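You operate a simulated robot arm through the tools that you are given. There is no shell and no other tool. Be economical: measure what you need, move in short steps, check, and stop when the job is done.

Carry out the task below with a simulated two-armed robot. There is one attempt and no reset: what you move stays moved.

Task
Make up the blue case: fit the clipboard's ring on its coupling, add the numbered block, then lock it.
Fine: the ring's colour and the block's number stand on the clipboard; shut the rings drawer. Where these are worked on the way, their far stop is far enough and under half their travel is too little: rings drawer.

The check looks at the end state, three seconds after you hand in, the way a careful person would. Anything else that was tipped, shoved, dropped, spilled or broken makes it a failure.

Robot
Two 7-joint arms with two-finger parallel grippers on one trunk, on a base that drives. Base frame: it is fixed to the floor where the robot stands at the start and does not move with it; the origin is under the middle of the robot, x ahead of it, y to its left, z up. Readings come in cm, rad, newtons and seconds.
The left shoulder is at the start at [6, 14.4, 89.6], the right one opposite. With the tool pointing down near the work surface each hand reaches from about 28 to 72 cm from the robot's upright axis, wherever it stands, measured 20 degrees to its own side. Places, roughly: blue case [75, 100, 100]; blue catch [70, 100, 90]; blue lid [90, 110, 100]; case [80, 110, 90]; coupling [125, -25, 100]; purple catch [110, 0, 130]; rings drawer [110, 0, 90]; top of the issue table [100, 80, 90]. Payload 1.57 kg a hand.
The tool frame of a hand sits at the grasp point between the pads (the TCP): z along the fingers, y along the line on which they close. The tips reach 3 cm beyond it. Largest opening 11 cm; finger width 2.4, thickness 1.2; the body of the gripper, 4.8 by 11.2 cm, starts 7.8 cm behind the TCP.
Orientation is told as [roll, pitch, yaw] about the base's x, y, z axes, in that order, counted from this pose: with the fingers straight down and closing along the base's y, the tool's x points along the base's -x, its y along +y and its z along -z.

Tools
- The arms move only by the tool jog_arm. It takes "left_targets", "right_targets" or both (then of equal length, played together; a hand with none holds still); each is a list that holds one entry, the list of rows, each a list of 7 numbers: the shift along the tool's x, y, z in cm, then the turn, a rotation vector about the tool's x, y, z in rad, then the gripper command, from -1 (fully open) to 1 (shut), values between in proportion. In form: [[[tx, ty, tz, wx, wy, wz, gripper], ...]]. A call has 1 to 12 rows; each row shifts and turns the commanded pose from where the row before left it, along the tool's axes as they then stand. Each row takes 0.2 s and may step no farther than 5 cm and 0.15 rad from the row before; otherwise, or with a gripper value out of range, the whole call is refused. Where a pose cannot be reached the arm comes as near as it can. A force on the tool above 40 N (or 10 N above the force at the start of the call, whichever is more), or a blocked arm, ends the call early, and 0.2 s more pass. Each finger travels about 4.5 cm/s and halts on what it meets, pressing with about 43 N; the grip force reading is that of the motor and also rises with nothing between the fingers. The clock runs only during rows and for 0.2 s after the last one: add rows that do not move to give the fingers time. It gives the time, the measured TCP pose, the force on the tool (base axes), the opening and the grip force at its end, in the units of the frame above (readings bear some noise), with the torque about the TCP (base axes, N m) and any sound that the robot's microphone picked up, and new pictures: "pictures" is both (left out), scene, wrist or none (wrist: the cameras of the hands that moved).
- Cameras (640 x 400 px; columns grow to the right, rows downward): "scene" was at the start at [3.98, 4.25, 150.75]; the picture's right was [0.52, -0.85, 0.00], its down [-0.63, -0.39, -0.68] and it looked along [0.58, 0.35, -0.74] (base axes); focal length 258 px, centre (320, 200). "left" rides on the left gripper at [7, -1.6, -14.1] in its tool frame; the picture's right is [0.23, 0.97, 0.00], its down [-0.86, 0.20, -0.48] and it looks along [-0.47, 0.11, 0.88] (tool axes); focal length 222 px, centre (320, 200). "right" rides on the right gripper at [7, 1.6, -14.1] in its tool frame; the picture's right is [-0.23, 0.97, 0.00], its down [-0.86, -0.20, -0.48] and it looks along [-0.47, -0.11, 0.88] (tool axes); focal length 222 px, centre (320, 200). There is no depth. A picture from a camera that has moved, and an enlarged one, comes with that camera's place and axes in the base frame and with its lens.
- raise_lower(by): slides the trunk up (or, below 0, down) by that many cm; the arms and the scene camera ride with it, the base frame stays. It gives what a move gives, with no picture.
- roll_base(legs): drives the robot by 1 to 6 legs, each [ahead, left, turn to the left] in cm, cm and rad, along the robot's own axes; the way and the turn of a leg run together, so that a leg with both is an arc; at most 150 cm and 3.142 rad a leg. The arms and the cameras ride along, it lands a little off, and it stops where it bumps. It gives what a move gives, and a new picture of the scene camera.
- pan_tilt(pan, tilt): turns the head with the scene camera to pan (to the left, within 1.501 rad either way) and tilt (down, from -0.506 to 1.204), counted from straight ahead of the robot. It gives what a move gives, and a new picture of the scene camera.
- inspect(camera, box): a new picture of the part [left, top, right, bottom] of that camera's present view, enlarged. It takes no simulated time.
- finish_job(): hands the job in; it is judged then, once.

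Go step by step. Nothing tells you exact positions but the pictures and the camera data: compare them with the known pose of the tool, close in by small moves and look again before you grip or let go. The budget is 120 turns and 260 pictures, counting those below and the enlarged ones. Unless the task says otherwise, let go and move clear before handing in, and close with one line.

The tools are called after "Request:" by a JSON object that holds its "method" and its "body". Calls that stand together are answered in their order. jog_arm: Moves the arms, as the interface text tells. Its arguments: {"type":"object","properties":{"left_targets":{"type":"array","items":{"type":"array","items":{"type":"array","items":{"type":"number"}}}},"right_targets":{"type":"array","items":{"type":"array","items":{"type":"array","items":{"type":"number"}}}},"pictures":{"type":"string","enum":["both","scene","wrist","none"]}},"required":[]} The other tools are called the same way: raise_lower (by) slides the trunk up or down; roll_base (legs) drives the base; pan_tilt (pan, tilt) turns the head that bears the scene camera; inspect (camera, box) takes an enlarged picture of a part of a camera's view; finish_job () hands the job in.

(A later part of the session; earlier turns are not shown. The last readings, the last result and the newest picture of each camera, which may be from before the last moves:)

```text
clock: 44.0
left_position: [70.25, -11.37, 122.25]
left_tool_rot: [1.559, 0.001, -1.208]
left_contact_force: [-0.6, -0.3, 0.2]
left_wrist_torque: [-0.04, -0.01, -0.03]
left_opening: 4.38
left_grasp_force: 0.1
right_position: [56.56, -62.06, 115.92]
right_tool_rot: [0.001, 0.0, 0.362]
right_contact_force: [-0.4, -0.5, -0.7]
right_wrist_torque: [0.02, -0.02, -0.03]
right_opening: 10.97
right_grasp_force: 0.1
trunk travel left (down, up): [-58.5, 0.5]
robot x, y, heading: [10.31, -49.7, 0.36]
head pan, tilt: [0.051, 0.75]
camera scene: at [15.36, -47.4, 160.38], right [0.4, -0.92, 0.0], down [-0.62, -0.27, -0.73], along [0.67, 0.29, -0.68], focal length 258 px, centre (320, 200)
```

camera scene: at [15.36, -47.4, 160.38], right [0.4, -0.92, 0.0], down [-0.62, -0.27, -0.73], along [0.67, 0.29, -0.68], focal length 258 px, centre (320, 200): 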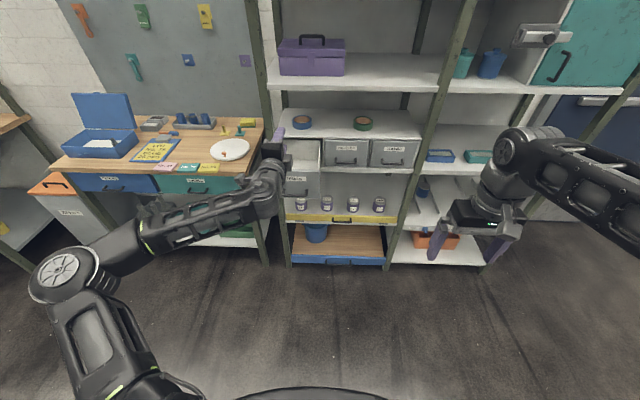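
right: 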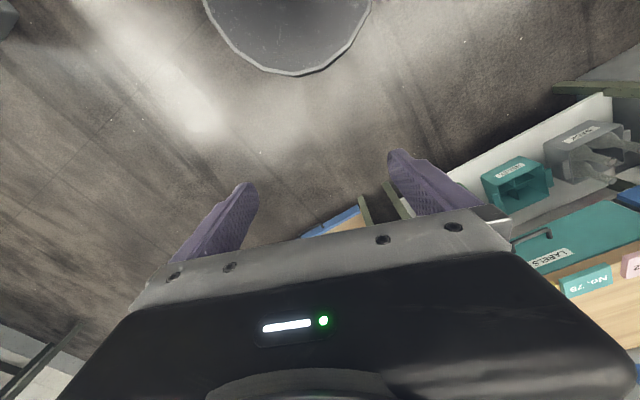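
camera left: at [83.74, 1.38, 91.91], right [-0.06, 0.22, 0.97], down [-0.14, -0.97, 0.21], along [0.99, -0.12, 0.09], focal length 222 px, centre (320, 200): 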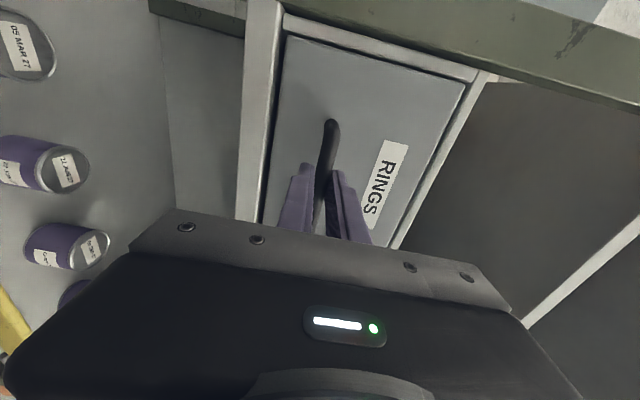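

The drawer is open; the left arm is next folded back to a vertical pose out of the way.

Request:
{"method": "jog_arm", "body": {"left_targets": [[[3, 0, -3.5, 0, 0, 0, 0], [3, 0, -3.5, 0, 0, 0, 0], [3, 0, -3.5, 0, 0, 0, 0], [3, 0, -3.5, 0, 0, 0, 0], [3, 0, -3.5, 0.08, 0.08, -0.08, 0], [3, 0, -3.5, 0.08, 0.08, -0.08, 0], [0, 0, 0, 0.08, 0.08, -0.08, 0], [0, 0, 0, 0.08, 0.08, -0.08, 0], [0, 0, 0, 0.08, 0.08, -0.08, 0], [0, 0, 0, 0.08, 0.08, -0.08, 0], [0, 0, 0, 0.08, 0.08, -0.08, 0], [0, 0, 0, 0.08, 0.08, -0.08, 0]]], "pictures": "none"}}

Request:
{"method": "jog_arm", "body": {"left_targets": [[[0, 0, 0, 0.08, 0.08, -0.08, 0], [0, 0, 0, 0.08, 0.08, -0.08, 0], [0, 0, 0, 0.08, 0.08, -0.08, 0], [0, 0, 0, 0.08, 0.08, -0.08, 0], [0, 0, 0, 0.08, 0.08, -0.08, 0], [0, 0, 0, 0.08, 0.08, -0.08, 0], [0, 0, 0, 0.08, 0.08, -0.08, 0], [0, 0, 0, 0, 0, 0, 0]]], "pictures": "scene"}}

```text
clock: 46.6
left_position: [44.53, -1.98, 122.89]
left_tool_rot: [0.723, -0.327, -0.366]
left_contact_force: [-0.4, -0.1, 1.0]
left_wrist_torque: [0.01, 0.0, 0.01]
left_opening: 5.51
left_grasp_force: 0.1
left hand out of reach, approached as far as the arm can: row 6
right_position: [56.57, -62.1, 115.85]
right_tool_rot: [0.001, 0.002, 0.361]
right_contact_force: [-0.5, -0.4, 0.0]
right_wrist_torque: [0.02, 0.02, -0.01]
right_opening: 11.0
right_grasp_force: 0.1
trunk travel left (down, up): [-58.5, 0.5]
robot x, y, heading: [10.42, -49.94, 0.358]
head pan, tilt: [0.051, 0.75]
```

```text
clock: 48.4
left_position: [44.69, -2.09, 120.2]
left_tool_rot: [0.121, -0.066, 0.186]
left_contact_force: [0.1, -0.2, 0.9]
left_wrist_torque: [0.0, 0.02, -0.02]
left_opening: 5.48
left_grasp_force: 0.1
left hand out of reach, approached as far as the arm can: row 6, 7
right_position: [56.66, -62.05, 115.84]
right_tool_rot: [0.001, 0.001, 0.361]
right_contact_force: [-0.9, 0.8, 0.3]
right_wrist_torque: [-0.01, 0.03, -0.03]
right_opening: 11.02
right_grasp_force: 0.1
trunk travel left (down, up): [-58.5, 0.5]
robot x, y, heading: [10.12, -49.57, 0.358]
head pan, tilt: [0.051, 0.75]
camera scene: at [15.34, -47.38, 160.38], right [0.4, -0.92, 0.0], down [-0.62, -0.27, -0.73], along [0.67, 0.29, -0.68], focal length 258 px, centre (320, 200)
```

scene: 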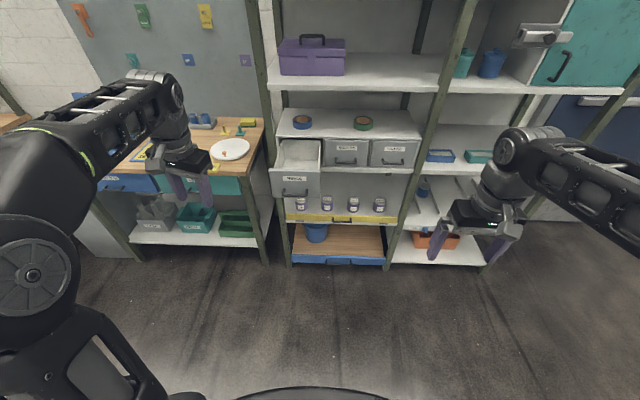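

The left hand is nearly upright again. I'll drive so the open drawer falls in the right hand's reach.

Request:
{"method": "roll_base", "body": {"legs": [[0, 25, 0], [30, 0, 0]]}}

Request:
{"method": "inspect", "body": {"camera": "scene", "box": [300, 140, 500, 265]}}

```text
clock: 51.9
left_position: [63.59, 32.45, 120.13]
left_tool_rot: [0.123, -0.064, 0.194]
left_contact_force: [0.2, -0.1, 0.0]
left_wrist_torque: [-0.01, 0.04, 0.01]
left_opening: 5.49
left_grasp_force: 0.0
right_position: [75.88, -27.67, 115.78]
right_tool_rot: [0.003, -0.002, 0.368]
right_contact_force: [-0.1, 0.3, 0.2]
right_wrist_torque: [-0.03, 0.02, -0.01]
right_opening: 10.98
right_grasp_force: 0.1
trunk travel left (down, up): [-58.5, 0.5]
robot x, y, heading: [29.22, -15.59, 0.369]
head pan, tilt: [0.051, 0.75]
camera scene: at [34.57, -13.09, 160.37], right [0.41, -0.91, 0.0], down [-0.62, -0.28, -0.73], along [0.67, 0.3, -0.68], focal length 258 px, centre (320, 200)
```

scene: 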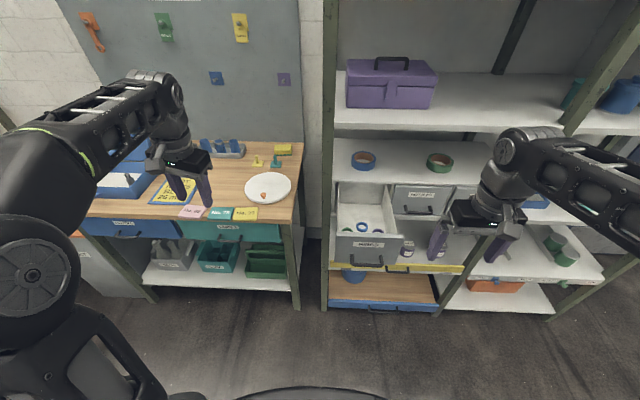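

```text
3.20 times, centred on (400, 202) of scene
camera zoom: at [34.57, -13.09, 160.37], right [0.41, -0.91, 0.0], down [-0.62, -0.28, -0.73], along [0.67, 0.3, -0.68], focal length 824 px, centre (64, 192)
```

zoom: 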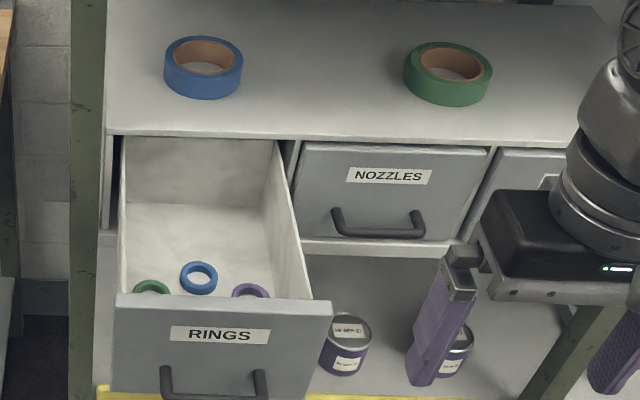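

I see green, blue and purple rings in the drawer. I'll bring the right hand over the drawer to look straight in.

Request:
{"method": "jog_arm", "body": {"right_targets": [[[-3, 3, 0, 0, 0, 0, -1], [-3, 3, 0, 0, 0, 0, -1], [-3, 3, 0, 0, 0, 0, -1], [-3, 3, 0, 0, 0, 0, -1], [-3, 3, 0, 0, 0, 0, -1], [-1, 2, 0, 0, 0, 0, -1], [0, 0, 2, 0, 0, 0, -1], [0, 0, 2, 0, 0, 0, -1]]], "pictures": "both"}}

Request:
{"method": "inspect", "body": {"camera": "right", "box": [160, 80, 480, 280]}}

```text
clock: 53.6
left_position: [63.44, 32.29, 120.09]
left_tool_rot: [0.123, -0.063, 0.197]
left_contact_force: [0.3, 0.5, 0.0]
left_wrist_torque: [-0.01, 0.02, -0.03]
left_opening: 5.48
left_grasp_force: 0.0
right_position: [83.34, -10.99, 112.12]
right_tool_rot: [0.001, -0.001, 0.368]
right_contact_force: [-0.3, 0.8, -0.3]
right_wrist_torque: [0.01, -0.02, -0.01]
right_opening: 11.0
right_grasp_force: 0.1
right hand out of reach, approached as far as the arm can: row 5, 6
trunk travel left (down, up): [-58.5, 0.5]
robot x, y, heading: [30.06, -15.08, 0.37]
head pan, tilt: [0.051, 0.75]
camera scene: at [34.46, -13.09, 160.38], right [0.41, -0.91, 0.0], down [-0.62, -0.28, -0.73], along [0.67, 0.3, -0.68], focal length 258 px, centre (320, 200)
camera right: at [76.12, -11.99, 126.35], right [-0.14, 0.99, 0.0], down [0.87, 0.12, 0.48], along [0.47, 0.07, -0.88], focal length 222 px, centre (320, 200)
```

scene: 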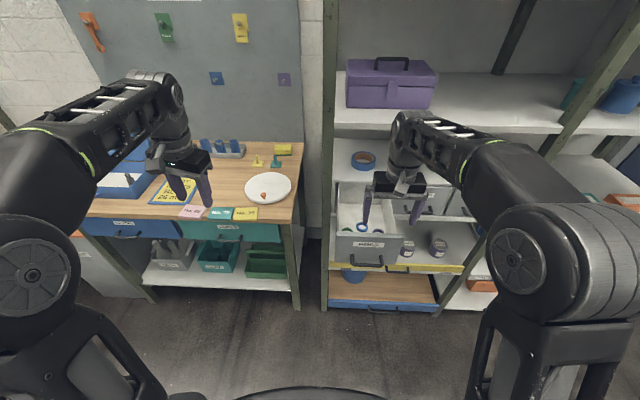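
right: 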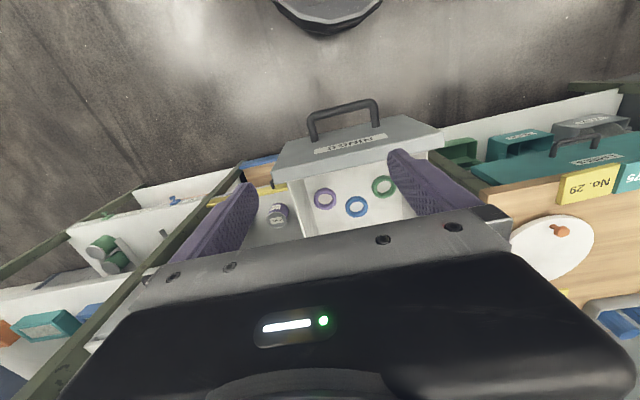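

```text
2.00 times, centred on (320, 180) of right
camera zoom: at [76.12, -11.99, 126.35], right [-0.14, 0.99, 0.0], down [0.87, 0.12, 0.48], along [0.47, 0.07, -0.88], focal length 444 px, centre (320, 240)
```

zoom: 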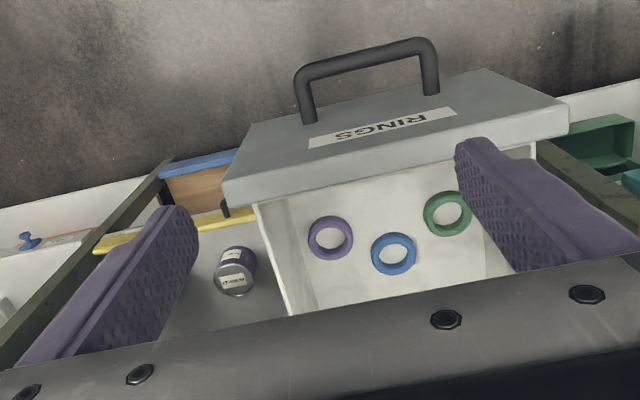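

The only blue ring sits at about [95, -2.4, 92], outer ~4 cm, bore ~2.6 cm. Neighbours lie to its sides, so I'll yaw the gripper 90° to close fore-aft; first nudge the base nearer.

Request:
{"method": "roll_base", "body": {"legs": [[5, 5, 0]]}}

Request:
{"method": "jog_arm", "body": {"right_targets": [[[0, 0, 0, 0, 0, -0.15, -0.5], [0, 0, 0, 0, 0, -0.15, 0], [0, 0, 0, 0, 0, -0.15, 0], [0, 0, 0, 0, 0, -0.15, 0], [0, 0, 0, 0, 0, -0.15, 0], [0, 0, 0, 0, 0, -0.15, 0], [0, 0, 0, 0, 0, -0.15, 0], [0, 0, 0, 0, 0, -0.15, 0], [0, 0, 0, 0, 0, -0.15, 0], [0, 0, 0, 0, 0, -0.15, 0]]], "pictures": "wrist"}}

```text
clock: 54.7
left_position: [66.33, 39.19, 120.04]
left_tool_rot: [0.121, -0.064, 0.195]
left_contact_force: [0.3, -0.1, -0.2]
left_wrist_torque: [-0.01, 0.02, 0.01]
left_opening: 5.49
left_grasp_force: 0.1
right_position: [86.25, -4.47, 112.16]
right_tool_rot: [-0.001, 0.002, 0.371]
right_contact_force: [0.0, -0.5, -0.8]
right_wrist_torque: [-0.05, 0.0, 0.03]
right_opening: 10.99
right_grasp_force: 0.1
trunk travel left (down, up): [-58.5, 0.5]
robot x, y, heading: [32.37, -8.67, 0.371]
head pan, tilt: [0.051, 0.75]
camera scene: at [37.32, -6.42, 160.37], right [0.41, -0.91, 0.0], down [-0.62, -0.28, -0.73], along [0.67, 0.3, -0.68], focal length 258 px, centre (320, 200)
```

scene: 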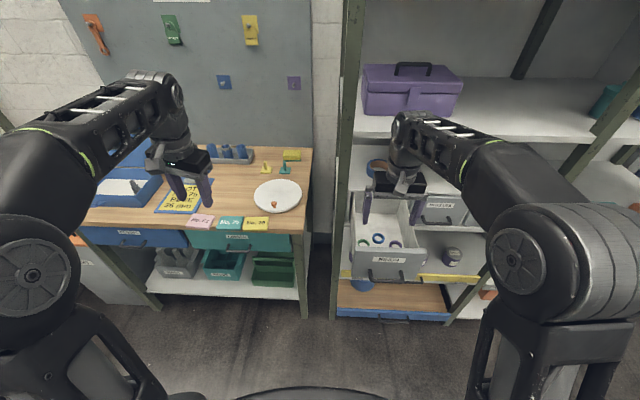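

```text
clock: 56.9
left_position: [66.21, 38.89, 120.19]
left_tool_rot: [0.122, -0.067, 0.196]
left_contact_force: [0.4, 0.6, -0.3]
left_wrist_torque: [0.0, 0.02, 0.0]
left_opening: 5.48
left_grasp_force: 0.0
right_position: [86.13, -4.53, 112.11]
right_tool_rot: [-0.001, -0.003, 1.871]
right_contact_force: [-0.1, 0.7, 0.0]
right_wrist_torque: [-0.01, 0.0, -0.03]
right_opening: 5.53
right_grasp_force: 0.0
trunk travel left (down, up): [-58.5, 0.5]
robot x, y, heading: [32.47, -9.15, 0.372]
head pan, tilt: [0.051, 0.75]
camera right: at [86.48, -11.7, 126.38], right [-1.0, -0.07, 0.0], down [-0.06, 0.88, 0.48], along [-0.03, 0.48, -0.88], focal length 222 px, centre (320, 200)
```

right: 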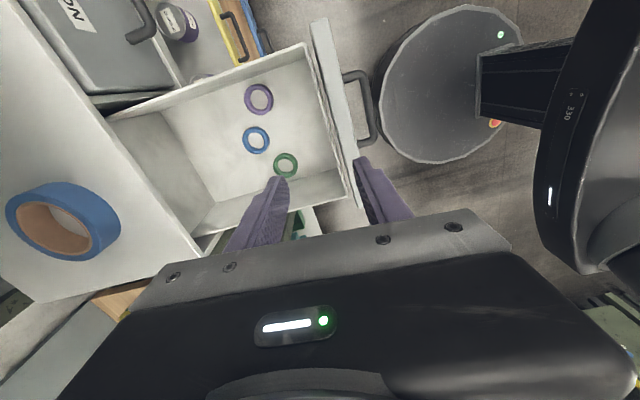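

From above, the ring is about 9.5 cm deeper into the drawer. I'll move over it and descend partway.

Request:
{"method": "jog_arm", "body": {"right_targets": [[[0.4, -3.2, 1.5, 0, 0, 0, 0], [0.3, -3.2, 2.5, 0, 0, 0, 0], [0.3, -3.1, 2.5, 0, 0, 0, 0], [0, 0, 2.5, 0, 0, 0, 0], [0, 0, 0, 0, 0, 0, 0]]], "pictures": "both"}}

```text
clock: 58.1
left_position: [66.17, 38.99, 120.17]
left_tool_rot: [0.122, -0.065, 0.196]
left_contact_force: [0.5, 0.8, 0.3]
left_wrist_torque: [-0.01, 0.03, -0.01]
left_opening: 5.51
left_grasp_force: 0.2
right_position: [95.48, -2.58, 103.15]
right_tool_rot: [0.001, -0.002, 1.869]
right_contact_force: [0.0, 1.1, 0.2]
right_wrist_torque: [0.01, 0.02, 0.03]
right_opening: 5.52
right_grasp_force: 0.0
trunk travel left (down, up): [-58.5, 0.5]
robot x, y, heading: [32.38, -8.91, 0.369]
head pan, tilt: [0.051, 0.75]
camera scene: at [37.26, -6.6, 160.37], right [0.41, -0.91, 0.0], down [-0.62, -0.28, -0.73], along [0.67, 0.3, -0.68], focal length 258 px, centre (320, 200)
camera right: at [95.89, -9.77, 117.24], right [-1.0, -0.07, 0.0], down [-0.06, 0.88, 0.48], along [-0.03, 0.48, -0.88], focal length 222 px, centre (320, 200)
```

scene: 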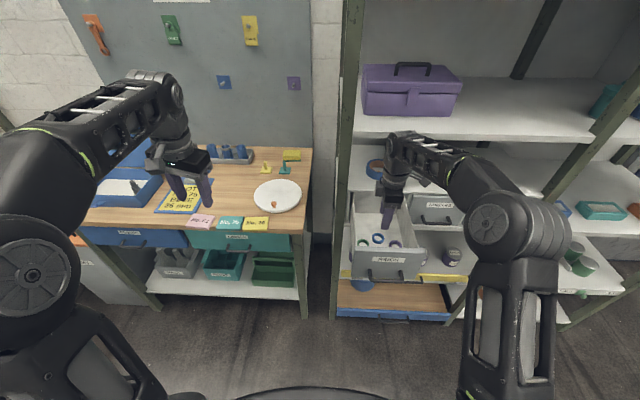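
right: 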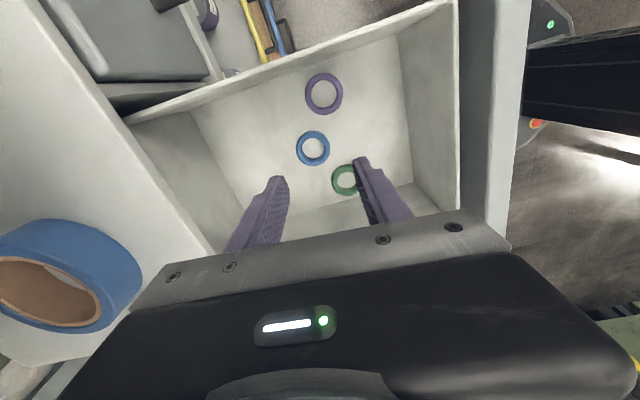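

Slight correction of 0.8 cm deeper, then descend 6 cm and look again.

Request:
{"method": "jog_arm", "body": {"right_targets": [[[0, -0.8, 2, 0, 0, 0, 0], [0, 0, 2, 0, 0, 0, 0], [0, 0, 2, 0, 0, 0, 0], [0, 0, 0, 0, 0, 0, 0]]], "pictures": "wrist"}}

Request:
{"method": "inspect", "body": {"camera": "right", "box": [240, 100, 400, 200]}}

```text
clock: 59.1
left_position: [66.18, 39.02, 120.13]
left_tool_rot: [0.121, -0.067, 0.195]
left_contact_force: [0.3, 0.5, 0.0]
left_wrist_torque: [-0.01, 0.0, 0.0]
left_opening: 5.49
left_grasp_force: 0.0
right_position: [96.3, -2.43, 97.15]
right_tool_rot: [-0.001, -0.003, 1.87]
right_contact_force: [0.1, 0.5, 0.7]
right_wrist_torque: [-0.04, -0.01, -0.03]
right_opening: 5.52
right_grasp_force: 0.0
trunk travel left (down, up): [-58.5, 0.5]
robot x, y, heading: [32.35, -9.41, 0.369]
head pan, tilt: [0.051, 0.75]
camera right: at [96.59, -9.56, 111.29], right [-1.0, -0.07, 0.0], down [-0.06, 0.88, 0.48], along [-0.03, 0.48, -0.88], focal length 222 px, centre (320, 200)
```

right: 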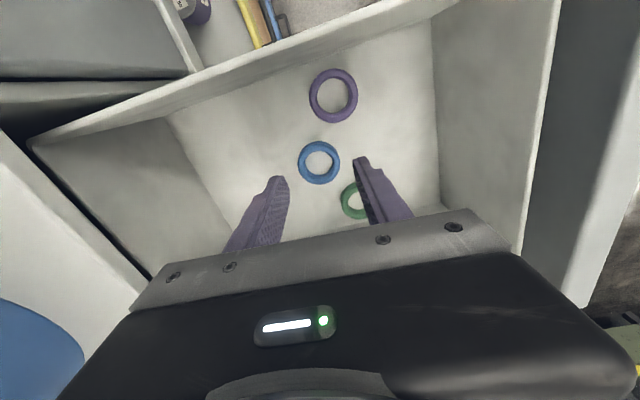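

```text
4.00 times, centred on (320, 150) of right
camera zoom: at [96.59, -9.56, 111.29], right [-1.0, -0.07, 0.0], down [-0.06, 0.88, 0.48], along [-0.03, 0.48, -0.88], focal length 888 px, centre (320, 400)
```

zoom: 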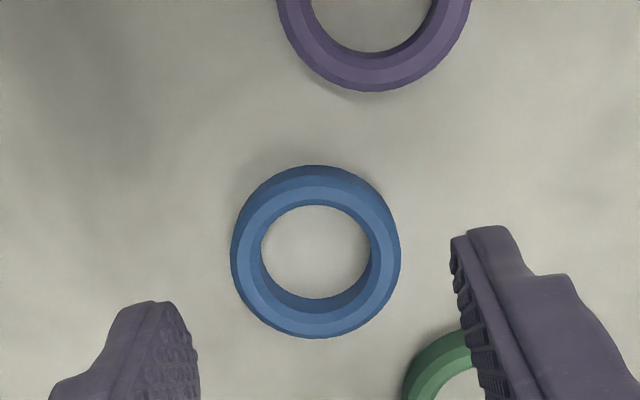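

The ring is nearly centered under the fingertips at z ≈ 90.5. I'll descend until a light touch.

Request:
{"method": "jog_arm", "body": {"right_targets": [[[0, 0, 1.5, 0, 0, 0, 0], [0, 0, 1.5, 0, 0, 0, 0], [0, 0, 0.5, 0, 0, 0, 0], [0, 0, 0, 0, 0, 0, 0]]], "pictures": "wrist"}}

Request:
{"method": "inspect", "body": {"camera": "right", "box": [240, 100, 400, 200]}}

```text
clock: 60.1
left_position: [66.16, 38.92, 120.18]
left_tool_rot: [0.122, -0.067, 0.197]
left_contact_force: [-0.2, -0.3, -0.7]
left_wrist_torque: [0.02, 0.0, 0.01]
left_opening: 5.48
left_grasp_force: 0.0
right_position: [96.13, -2.37, 93.76]
right_tool_rot: [0.0, -0.001, 1.871]
right_contact_force: [0.0, -0.3, -0.4]
right_wrist_torque: [0.0, 0.02, 0.0]
right_opening: 5.49
right_grasp_force: 0.0
trunk travel left (down, up): [-58.5, 0.5]
robot x, y, heading: [31.79, -9.22, 0.37]
head pan, tilt: [0.051, 0.75]
camera right: at [96.54, -9.53, 107.82], right [-1.0, -0.07, 0.0], down [-0.06, 0.88, 0.48], along [-0.03, 0.48, -0.88], focal length 222 px, centre (320, 200)
```

right: 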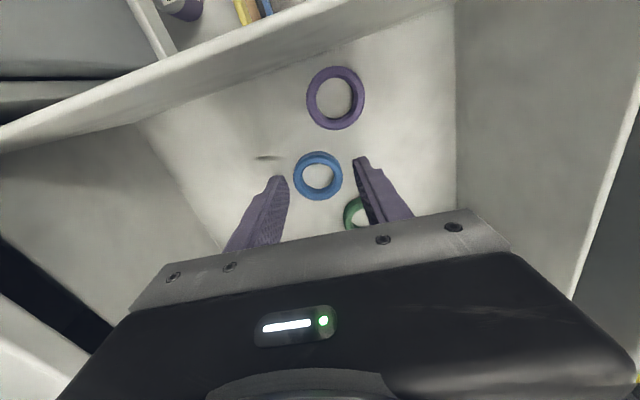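

```text
4.00 times, centred on (320, 150) of right
camera zoom: at [96.54, -9.53, 107.82], right [-1.0, -0.07, 0.0], down [-0.06, 0.88, 0.48], along [-0.03, 0.48, -0.88], focal length 888 px, centre (320, 400)
```

zoom: 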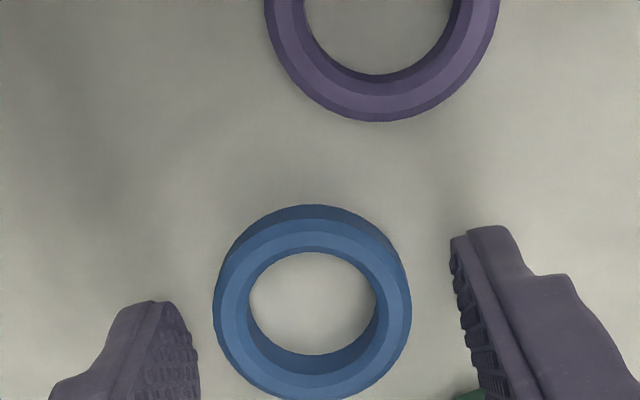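

A tad lower is needed (ring z ≈ 89.3) with a 0.4 cm sideways correction.

Request:
{"method": "jog_arm", "body": {"right_targets": [[[-0.4, -0.2, 0.5, 0, 0, 0, 0], [0, 0, 0.7, 0, 0, 0, 0], [0, 0, 0.4, 0, 0, 0, 0], [0, 0, 0, 0, 0, 0, 0]]], "pictures": "none"}}

Request:
{"method": "inspect", "body": {"camera": "right", "box": [240, 120, 400, 220]}}

```text
clock: 61.1
left_position: [65.98, 38.88, 120.13]
left_tool_rot: [0.121, -0.068, 0.194]
left_contact_force: [-0.6, 0.6, -0.1]
left_wrist_torque: [0.01, -0.04, 0.01]
left_opening: 5.48
left_grasp_force: 0.0
right_position: [96.29, -1.92, 92.41]
right_tool_rot: [-0.005, -0.001, 1.868]
right_contact_force: [0.7, -3.5, 24.7]
right_wrist_torque: [-0.49, 0.76, 0.24]
right_opening: 5.5
right_grasp_force: 0.0
trunk travel left (down, up): [-58.5, 0.5]
robot x, y, heading: [31.95, -8.78, 0.368]
head pan, tilt: [0.051, 0.75]
```

```text
4.00 times, centred on (320, 170) of right
camera zoom: at [96.58, -9.08, 106.56], right [-1.0, -0.07, -0.01], down [-0.06, 0.87, 0.48], along [-0.03, 0.48, -0.88], focal length 888 px, centre (320, 320)
```

zoom: 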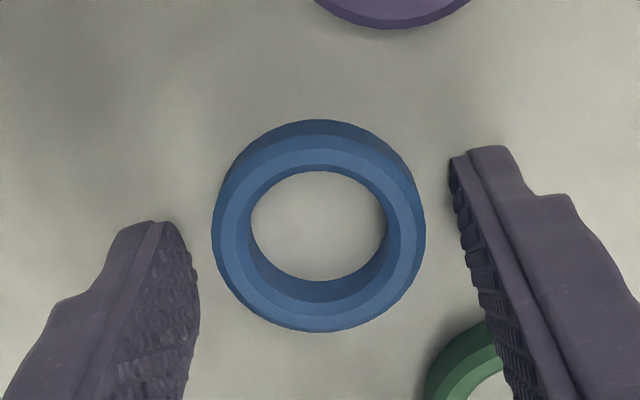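

Tips touch the drawer floor; the ring is centered between the fingers. I'll lift 0.4 and close.

Request:
{"method": "jog_arm", "body": {"right_targets": [[[0, 0, -0.5, 0, 0, 0, 0], [0, 0, 0, 0, 0, 0, 0.4], [0, 0, 0, 0, 0, 0, 0.8], [0, 0, 0, 0, 0, 0, 0.8], [0, 0, 0, 0, 0, 0, 0.8]]], "pictures": "none"}}

Request:
{"method": "inspect", "body": {"camera": "right", "box": [240, 120, 400, 220]}}

```text
clock: 62.3
left_position: [66.23, 38.9, 120.22]
left_tool_rot: [0.121, -0.067, 0.195]
left_contact_force: [0.1, -0.5, -0.2]
left_wrist_torque: [0.03, 0.0, -0.03]
left_opening: 5.51
left_grasp_force: 0.0
right_position: [96.26, -1.99, 92.43]
right_tool_rot: [0.004, -0.002, 1.868]
right_contact_force: [-0.1, -0.8, 0.1]
right_wrist_torque: [-0.01, 0.02, 0.01]
right_opening: 3.5
right_grasp_force: 38.2
trunk travel left (down, up): [-58.5, 0.5]
robot x, y, heading: [32.06, -8.81, 0.368]
head pan, tilt: [0.051, 0.75]
```

```text
4.00 times, centred on (320, 170) of right
camera zoom: at [96.63, -9.08, 106.63], right [-1.0, -0.07, 0.0], down [-0.06, 0.88, 0.48], along [-0.03, 0.48, -0.88], focal length 888 px, centre (320, 320)
```

zoom: 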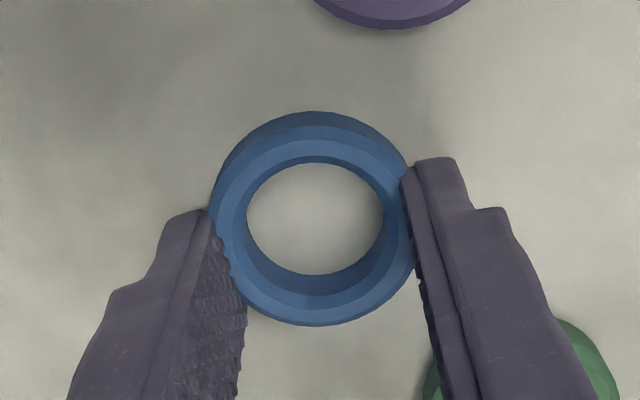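

The ring is held (3.5 cm across). I'll lift it straight out and bring it back over the front.

Request:
{"method": "jog_arm", "body": {"right_targets": [[[0, 0, -2, 0, 0, 0, 0.8], [0, 0, -3, 0, 0, 0, 0.8], [0, 0, -3, 0, 0, 0, 0.8], [0, 0, -3, 0, 0, 0, 0.8], [0, 4, -3, 0, 0, 0, 0.8], [0, 4, -2, 0, 0, 0, 0.8], [0, 4, 0, 0, 0, 0, 0.8], [0, 4, 0, 0, 0, 0, 0.8], [0, 4, 0, 0, 0, 0, 0.8], [0, 4, 0, 0, 0, 0, 0.8]]], "pictures": "both"}}

```text
clock: 64.5
left_position: [66.13, 38.97, 120.14]
left_tool_rot: [0.123, -0.066, 0.198]
left_contact_force: [0.3, 0.5, 0.7]
left_wrist_torque: [0.0, 0.01, 0.0]
left_opening: 5.49
left_grasp_force: 0.0
right_position: [73.46, -8.89, 108.78]
right_tool_rot: [0.001, -0.002, 1.866]
right_contact_force: [0.1, -0.7, 0.4]
right_wrist_torque: [0.04, -0.05, 0.0]
right_opening: 3.47
right_grasp_force: 42.3
trunk travel left (down, up): [-58.5, 0.5]
robot x, y, heading: [32.71, -8.5, 0.371]
head pan, tilt: [0.051, 0.75]
camera scene: at [37.11, -6.67, 160.38], right [0.41, -0.91, 0.0], down [-0.62, -0.28, -0.73], along [0.67, 0.3, -0.68], focal length 258 px, centre (320, 200)
camera right: at [73.7, -16.06, 123.01], right [-1.0, -0.07, 0.0], down [-0.06, 0.88, 0.48], along [-0.03, 0.48, -0.88], focal length 222 px, centre (320, 200)
```

scene: 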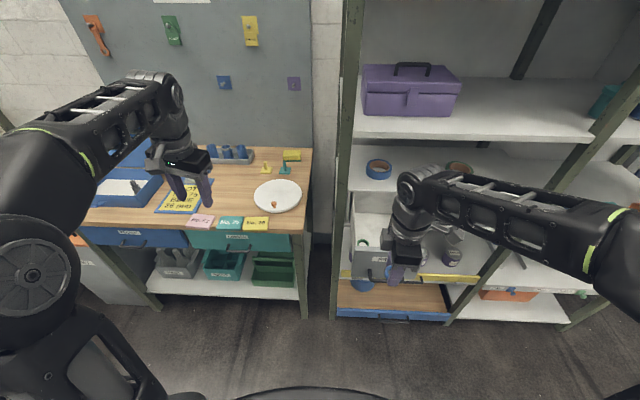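
right: 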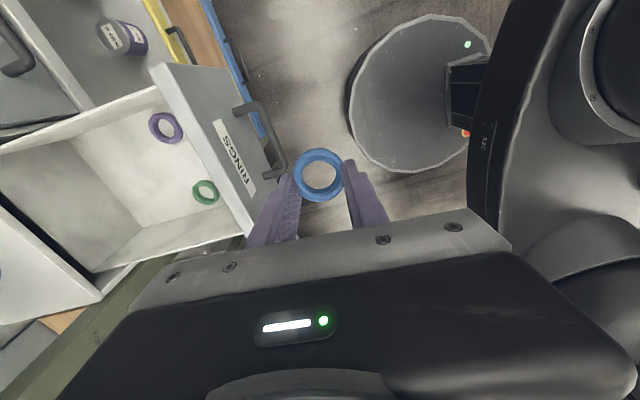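

Ring secured. Now I'll drive to the issue table so the coupling in the blue case (around [76, 97]) comes into the right hand's reach.

Request:
{"method": "roll_base", "body": {"legs": [[-5, 0, 0], [0, 98, 0], [15, 0, 0]]}}

Request:
{"method": "inspect", "body": {"camera": "right", "box": [0, 0, 640, 400]}}

```text
clock: 71.0
left_position: [40.25, 133.29, 120.08]
left_tool_rot: [0.123, -0.063, 0.198]
left_contact_force: [0.6, -0.4, -0.4]
left_wrist_torque: [-0.01, 0.01, 0.01]
left_opening: 5.49
left_grasp_force: 0.0
right_position: [47.8, 85.44, 108.78]
right_tool_rot: [0.001, -0.001, 1.872]
right_contact_force: [0.5, 0.3, -1.0]
right_wrist_torque: [0.0, 0.05, 0.0]
right_opening: 3.45
right_grasp_force: 41.9
trunk travel left (down, up): [-58.5, 0.5]
robot x, y, heading: [6.04, 85.4, 0.375]
head pan, tilt: [0.051, 0.75]
camera scene: at [11.6, 87.63, 160.37], right [0.41, -0.91, 0.0], down [-0.62, -0.28, -0.73], along [0.67, 0.3, -0.68], focal length 258 px, centre (320, 200)
```

scene: 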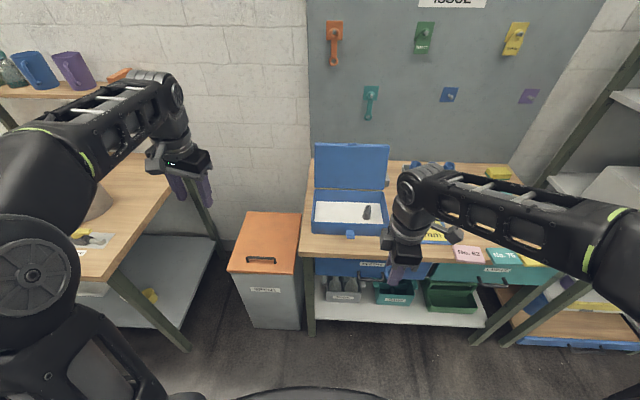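

```text
1.00 times, centred on (320, 200) of right (not enlarged: the box is as wide or as high as the picture)
camera zoom: at [48.21, 78.34, 122.93], right [-1.0, -0.07, 0.0], down [-0.06, 0.88, 0.48], along [-0.04, 0.48, -0.88], focal length 222 px, centre (320, 200)
```

zoom: 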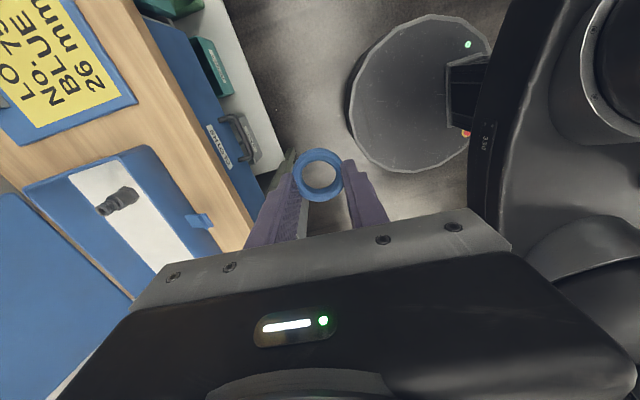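

The coupling stands in the right part of the case. I'll zoom in on it for precise measurement.

Request:
{"method": "inspect", "body": {"camera": "scene", "box": [300, 140, 400, 203]}}

Request:
{"method": "inspect", "body": {"camera": "scene", "box": [300, 180, 400, 243]}}

Request:
{"method": "inspect", "body": {"camera": "right", "box": [60, 150, 220, 250]}}

```text
6.35 times, centred on (350, 172) of scene
camera zoom: at [11.6, 87.63, 160.37], right [0.41, -0.91, 0.0], down [-0.62, -0.28, -0.73], along [0.67, 0.3, -0.68], focal length 1636 px, centre (130, 381)
```

zoom: 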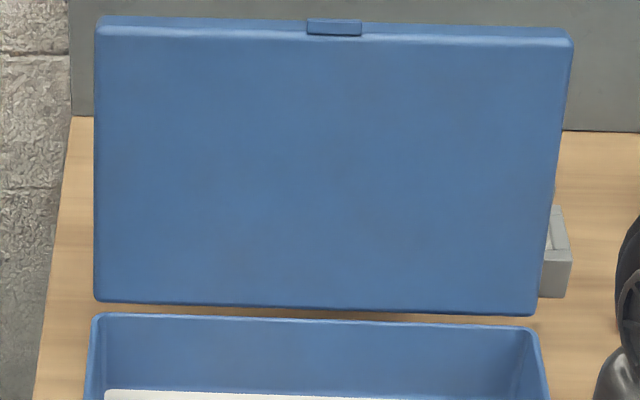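

```text
6.35 times, centred on (350, 212) of scene
camera zoom: at [11.6, 87.63, 160.37], right [0.41, -0.91, 0.0], down [-0.62, -0.28, -0.73], along [0.67, 0.3, -0.68], focal length 1636 px, centre (130, 127)
```

zoom: 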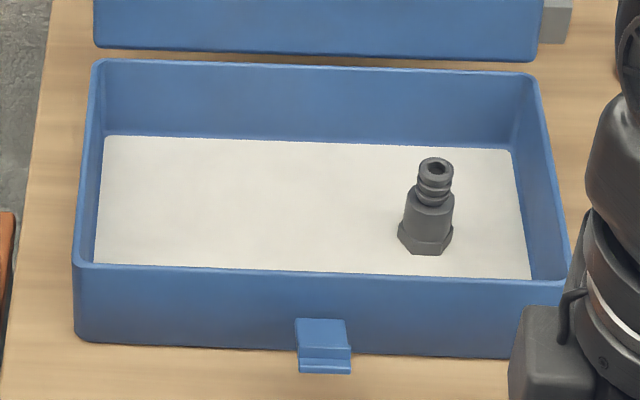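

```text
4.00 times, centred on (140, 200) of right
camera zoom: at [48.21, 78.34, 122.93], right [-1.0, -0.07, 0.0], down [-0.06, 0.88, 0.48], along [-0.04, 0.48, -0.88], focal length 888 px, centre (1040, 200)
```

zoom: 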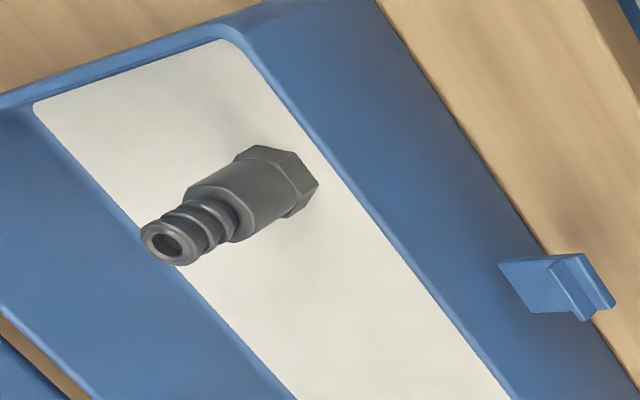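

The coupling has a hex base with a cylinder above it where the ring seats. I'll bring the ring closer at safe height and re-measure with parallax.

Request:
{"method": "jog_arm", "body": {"right_targets": [[[-0.5, -4, 0, 0, 0, 0, 0.8], [-0.5, -4, 0, 0, 0, 0, 0.8], [-0.5, -4, 0, 0, 0, 0, 0.8], [-0.5, -4, 0, 0, 0, 0, 0.8], [-0.5, -4, 0, 0, 0, 0, 0.8], [0, 0, 0, 0, 0, 0, 0.8]]], "pictures": "both"}}

Request:
{"method": "inspect", "body": {"camera": "right", "box": [160, 100, 320, 200]}}

```text
clock: 72.4
left_position: [40.21, 133.16, 120.23]
left_tool_rot: [0.123, -0.065, 0.2]
left_contact_force: [0.5, -0.2, -0.6]
left_wrist_torque: [0.03, -0.03, 0.0]
left_opening: 5.49
left_grasp_force: 0.1
right_position: [65.95, 93.52, 108.9]
right_tool_rot: [-0.001, -0.002, 1.873]
right_contact_force: [-0.1, -0.3, -0.5]
right_wrist_torque: [0.02, -0.01, -0.01]
right_opening: 3.47
right_grasp_force: 42.0
trunk travel left (down, up): [-58.5, 0.5]
robot x, y, heading: [6.34, 85.17, 0.367]
head pan, tilt: [0.051, 0.75]
camera scene: at [11.34, 87.51, 160.38], right [0.41, -0.91, 0.0], down [-0.62, -0.28, -0.73], along [0.67, 0.3, -0.68], focal length 258 px, centre (320, 200)
camera right: at [66.24, 86.49, 123.03], right [-1.0, -0.07, 0.0], down [-0.06, 0.88, 0.48], along [-0.03, 0.48, -0.88], focal length 222 px, centre (320, 200)
```

scene: 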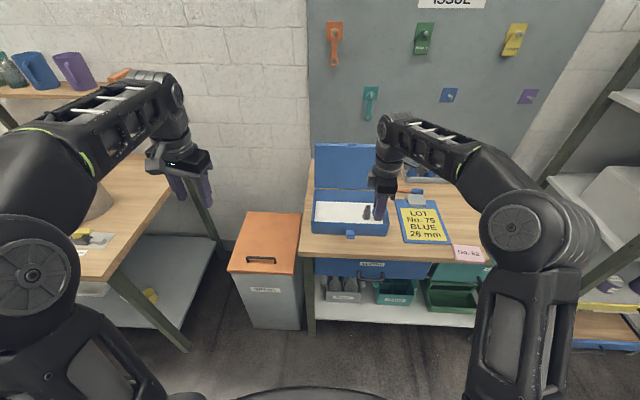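
right: 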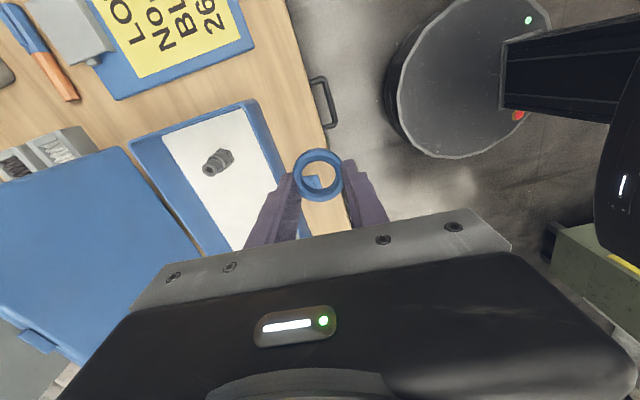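

```text
4.00 times, centred on (240, 150) of right
camera zoom: at [66.24, 86.49, 123.03], right [-1.0, -0.07, 0.0], down [-0.06, 0.88, 0.48], along [-0.03, 0.48, -0.88], focal length 888 px, centre (640, 400)
```

zoom: 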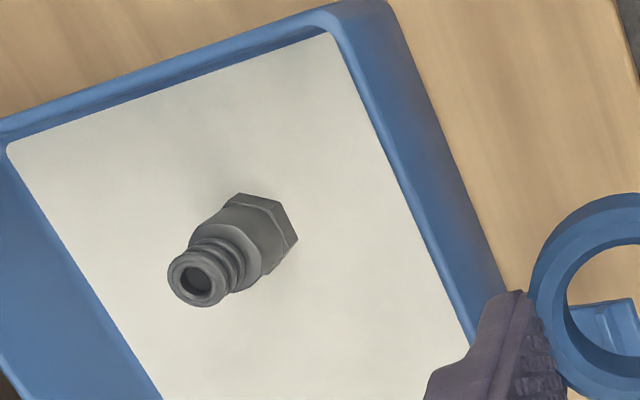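

Good consistent triangulation: coupling top at about [81.7, 99.2, 92.6], case floor ~86. Now I'll measure the ring's centre in the hand.

Request:
{"method": "inspect", "body": {"camera": "right", "box": [270, 130, 370, 193]}}

```text
6.35 times, centred on (320, 162) of right
camera zoom: at [66.24, 86.49, 123.03], right [-1.0, -0.07, 0.0], down [-0.06, 0.88, 0.48], along [-0.03, 0.48, -0.88], focal length 1410 px, centre (320, 444)
```

zoom: 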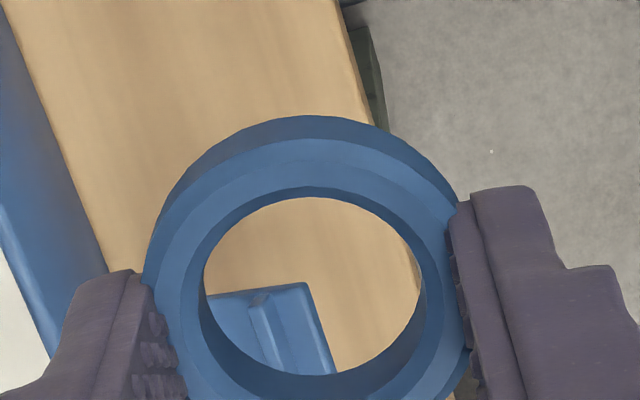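

Ring centre is ~0.35 cm along tool +x from TCP. Moving above the coupling (lid is ~11 cm behind it), then lowering partway.

Request:
{"method": "jog_arm", "body": {"right_targets": [[[-0.3, -4.2, 0, 0, 0, 0, 0.8], [-0.3, -4.2, 0, 0, 0, 0, 0.8], [-0.3, -4.2, 0, 0, 0, 0, 0.8], [-0.2, -4.1, 0, 0, 0, 0, 0.8], [0, 0, 2, 0, 0, 0, 0.8], [0, 0, 2, 0, 0, 0, 0.8], [0, 0, 2, 0, 0, 0, 0.8], [0, 0, 0, 0, 0, 0, 0.8]]], "pictures": "wrist"}}

Request:
{"method": "inspect", "body": {"camera": "right", "box": [270, 130, 370, 193]}}

```text
clock: 74.2
left_position: [40.25, 133.21, 120.2]
left_tool_rot: [0.123, -0.066, 0.198]
left_contact_force: [0.3, -0.2, 0.3]
left_wrist_torque: [0.0, 0.04, -0.05]
left_opening: 5.5
left_grasp_force: 0.0
right_position: [68.96, 95.1, 102.71]
right_tool_rot: [0.0, -0.002, 1.87]
right_contact_force: [0.0, 0.1, -0.8]
right_wrist_torque: [-0.05, 0.0, -0.02]
right_opening: 3.46
right_grasp_force: 42.4
right hand out of reach, approached as far as the arm can: row 1, 2, 3, 4
trunk travel left (down, up): [-58.5, 0.5]
robot x, y, heading: [6.55, 85.29, 0.376]
head pan, tilt: [0.051, 0.75]
camera right: at [69.23, 87.94, 116.96], right [-1.0, -0.07, 0.0], down [-0.06, 0.88, 0.48], along [-0.03, 0.48, -0.88], focal length 222 px, centre (320, 200)
```

right: 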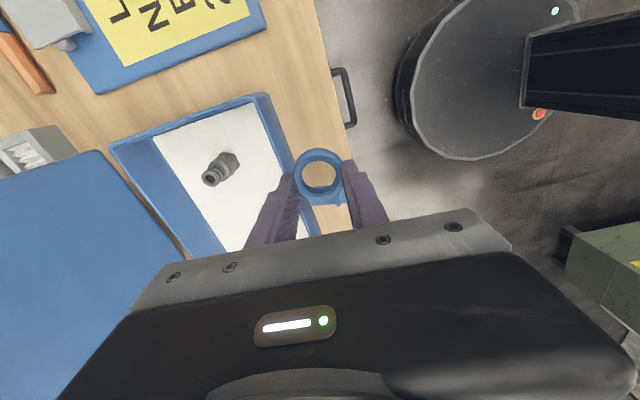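

```text
6.35 times, centred on (320, 162) of right
camera zoom: at [69.23, 87.94, 116.96], right [-1.0, -0.07, 0.0], down [-0.06, 0.88, 0.48], along [-0.03, 0.48, -0.88], focal length 1410 px, centre (320, 444)
```

zoom: 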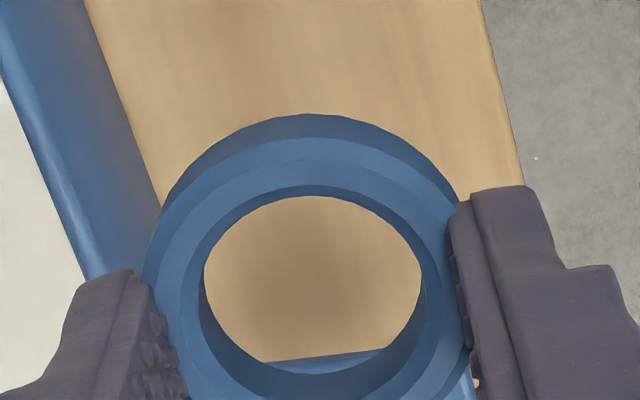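

Out of horizontal reach, so the base should advance 13 cm (hand is above the case wall).

Request:
{"method": "roll_base", "body": {"legs": [[13, 0, 0]]}}

Request:
{"method": "inspect", "body": {"camera": "right", "box": [270, 130, 370, 193]}}

```text
clock: 75.5
left_position: [52.72, 138.05, 120.04]
left_tool_rot: [0.121, -0.066, 0.199]
left_contact_force: [0.3, 0.1, -1.1]
left_wrist_torque: [-0.03, 0.05, -0.02]
left_opening: 5.51
left_grasp_force: 0.0
right_position: [81.28, 99.86, 102.77]
right_tool_rot: [0.001, -0.002, 1.869]
right_contact_force: [0.4, 0.3, -0.2]
right_wrist_torque: [-0.02, 0.02, 0.01]
right_opening: 3.46
right_grasp_force: 42.5
trunk travel left (down, up): [-58.5, 0.5]
robot x, y, heading: [18.27, 89.74, 0.371]
head pan, tilt: [0.051, 0.75]
camera scene: at [23.88, 92.43, 160.37], right [0.41, -0.91, 0.0], down [-0.62, -0.28, -0.73], along [0.67, 0.3, -0.68], focal length 258 px, centre (320, 200)
```

scene: 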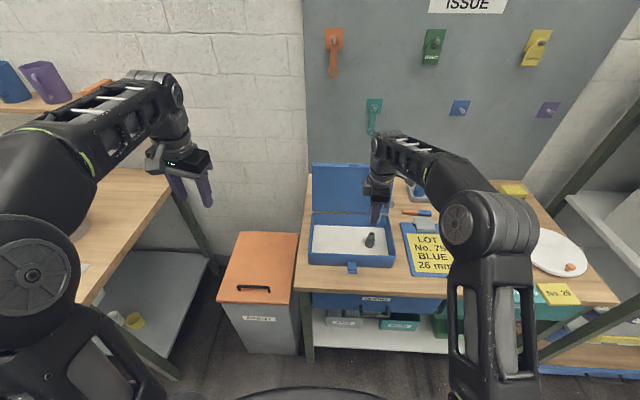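

```text
6.35 times, centred on (320, 162) of right
camera zoom: at [81.64, 92.78, 116.88], right [-1.0, -0.07, 0.0], down [-0.06, 0.88, 0.48], along [-0.04, 0.48, -0.88], focal length 1410 px, centre (320, 444)
```

zoom: 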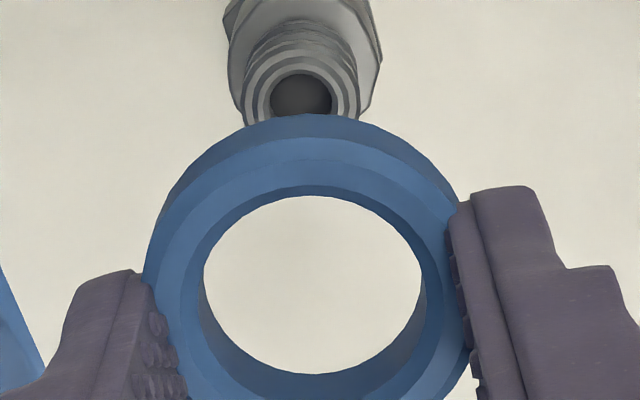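

The coupling top shows almost under the ring; a shift of about +0.4 in tool x is needed. I'll shift, lower 4.5 and check.

Request:
{"method": "jog_arm", "body": {"right_targets": [[[0.4, -0.1, 1.5, 0, 0, 0, 0.8], [0, 0, 1.5, 0, 0, 0, 0.8], [0, 0, 1.5, 0, 0, 0, 0.8], [0, 0, 0, 0, 0, 0, 0.8]]], "pictures": "none"}}

Request:
{"method": "inspect", "body": {"camera": "right", "box": [270, 130, 370, 193]}}

```text
clock: 76.5
left_position: [52.48, 138.03, 120.14]
left_tool_rot: [0.123, -0.066, 0.197]
left_contact_force: [-0.6, 0.4, -0.4]
left_wrist_torque: [-0.02, 0.05, -0.02]
left_opening: 5.5
left_grasp_force: 0.1
right_position: [81.31, 99.73, 98.45]
right_tool_rot: [0.0, -0.004, 1.872]
right_contact_force: [0.1, -0.5, -0.6]
right_wrist_torque: [-0.02, 0.0, -0.01]
right_opening: 3.48
right_grasp_force: 42.0
trunk travel left (down, up): [-58.5, 0.5]
robot x, y, heading: [18.48, 89.84, 0.373]
head pan, tilt: [0.051, 0.75]
```

```text
6.35 times, centred on (320, 162) of right
camera zoom: at [81.77, 92.47, 112.49], right [-1.0, -0.07, 0.0], down [-0.06, 0.88, 0.48], along [-0.03, 0.48, -0.88], focal length 1410 px, centre (320, 444)
```

zoom: 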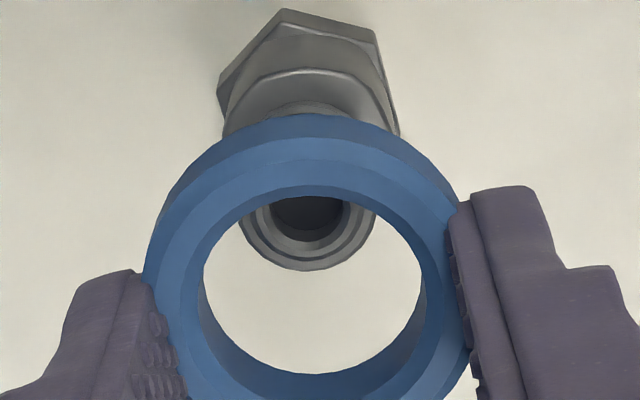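

Getting close; the top's height is uncertain by ~1.5 cm, so I descend 1 cm at a time and watch.

Request:
{"method": "jog_arm", "body": {"right_targets": [[[0.1, -0.1, 0.5, 0, 0, 0, 0.8], [0, 0, 0.5, 0, 0, 0, 0.8], [0, 0, 0, 0, 0, 0, 0.8], [0, 0, 0, 0, 0, 0, 0.8]]], "pictures": "none"}}

Request:
{"method": "inspect", "body": {"camera": "right", "box": [270, 130, 370, 193]}}

Request:
{"method": "inspect", "body": {"camera": "scene", "box": [340, 200, 420, 250]}}

```text
clock: 77.5
left_position: [52.55, 138.03, 120.02]
left_tool_rot: [0.122, -0.067, 0.198]
left_contact_force: [-0.8, -0.4, 0.7]
left_wrist_torque: [-0.03, -0.03, 0.02]
left_opening: 5.5
left_grasp_force: 0.2
right_position: [81.35, 99.58, 97.34]
right_tool_rot: [0.0, -0.002, 1.871]
right_contact_force: [0.2, 0.3, -1.0]
right_wrist_torque: [0.01, 0.0, 0.02]
right_opening: 3.48
right_grasp_force: 42.2
trunk travel left (down, up): [-58.5, 0.5]
robot x, y, heading: [18.73, 90.08, 0.369]
head pan, tilt: [0.051, 0.75]
```

```text
6.35 times, centred on (320, 162) of right
camera zoom: at [81.81, 92.35, 111.46], right [-1.0, -0.07, 0.0], down [-0.06, 0.88, 0.48], along [-0.03, 0.48, -0.88], focal length 1410 px, centre (320, 444)
```

zoom: 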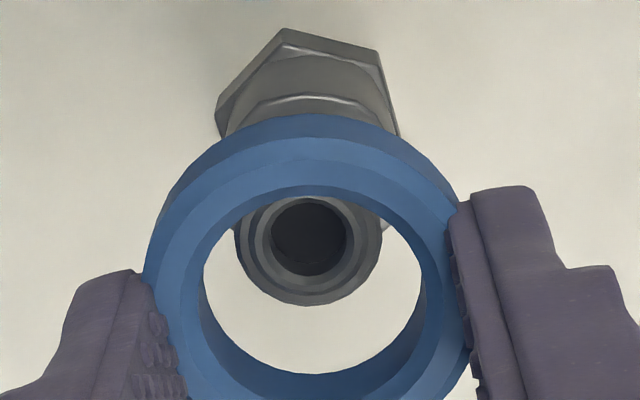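

```text
8.00 times, centred on (380, 225) of scene
camera zoom: at [23.7, 92.35, 160.38], right [0.41, -0.91, 0.0], down [-0.62, -0.28, -0.73], along [0.67, 0.3, -0.68], focal length 2061 px, centre (-160, 0)
```

zoom: 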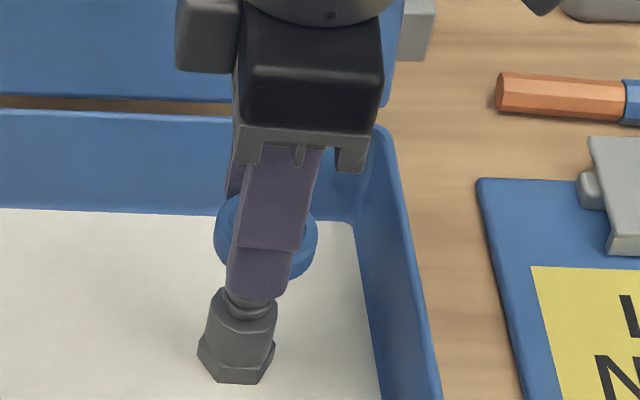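

I'll go 0.8 cm lower and re-evaluate.

Request:
{"method": "jog_arm", "body": {"right_targets": [[[0, -0.05, 0.4, 0, 0, 0, 0.8], [0, 0, 0.4, 0, 0, 0, 0.8], [0, 0, 0, 0, 0, 0, 0.8], [0, 0, 0, 0, 0, 0, 0.8]]], "pictures": "none"}}

Request:
{"method": "inspect", "body": {"camera": "right", "box": [270, 130, 370, 193]}}

```text
clock: 78.5
left_position: [52.62, 137.96, 120.19]
left_tool_rot: [0.123, -0.066, 0.2]
left_contact_force: [-0.1, 0.5, 0.7]
left_wrist_torque: [-0.02, -0.01, 0.0]
left_opening: 5.48
left_grasp_force: 0.1
right_position: [81.49, 99.39, 96.53]
right_tool_rot: [0.0, -0.001, 1.87]
right_contact_force: [0.3, -0.1, 0.6]
right_wrist_torque: [0.0, -0.02, 0.01]
right_opening: 3.48
right_grasp_force: 42.0
trunk travel left (down, up): [-58.5, 0.5]
robot x, y, heading: [19.2, 89.83, 0.374]
head pan, tilt: [0.051, 0.75]
```

```text
6.35 times, centred on (320, 162) of right
camera zoom: at [81.84, 92.38, 110.61], right [-1.0, -0.07, 0.0], down [-0.06, 0.88, 0.48], along [-0.04, 0.48, -0.88], focal length 1410 px, centre (320, 444)
```

zoom: 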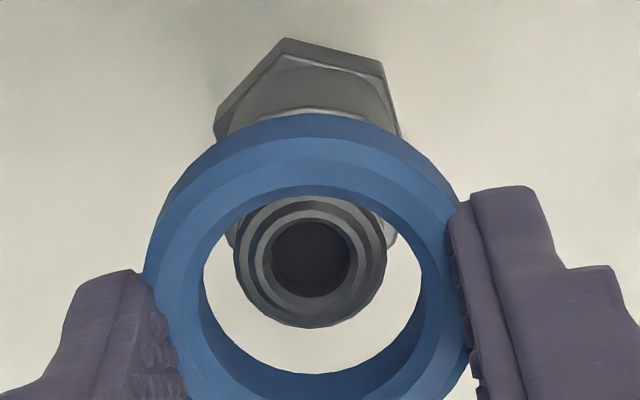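

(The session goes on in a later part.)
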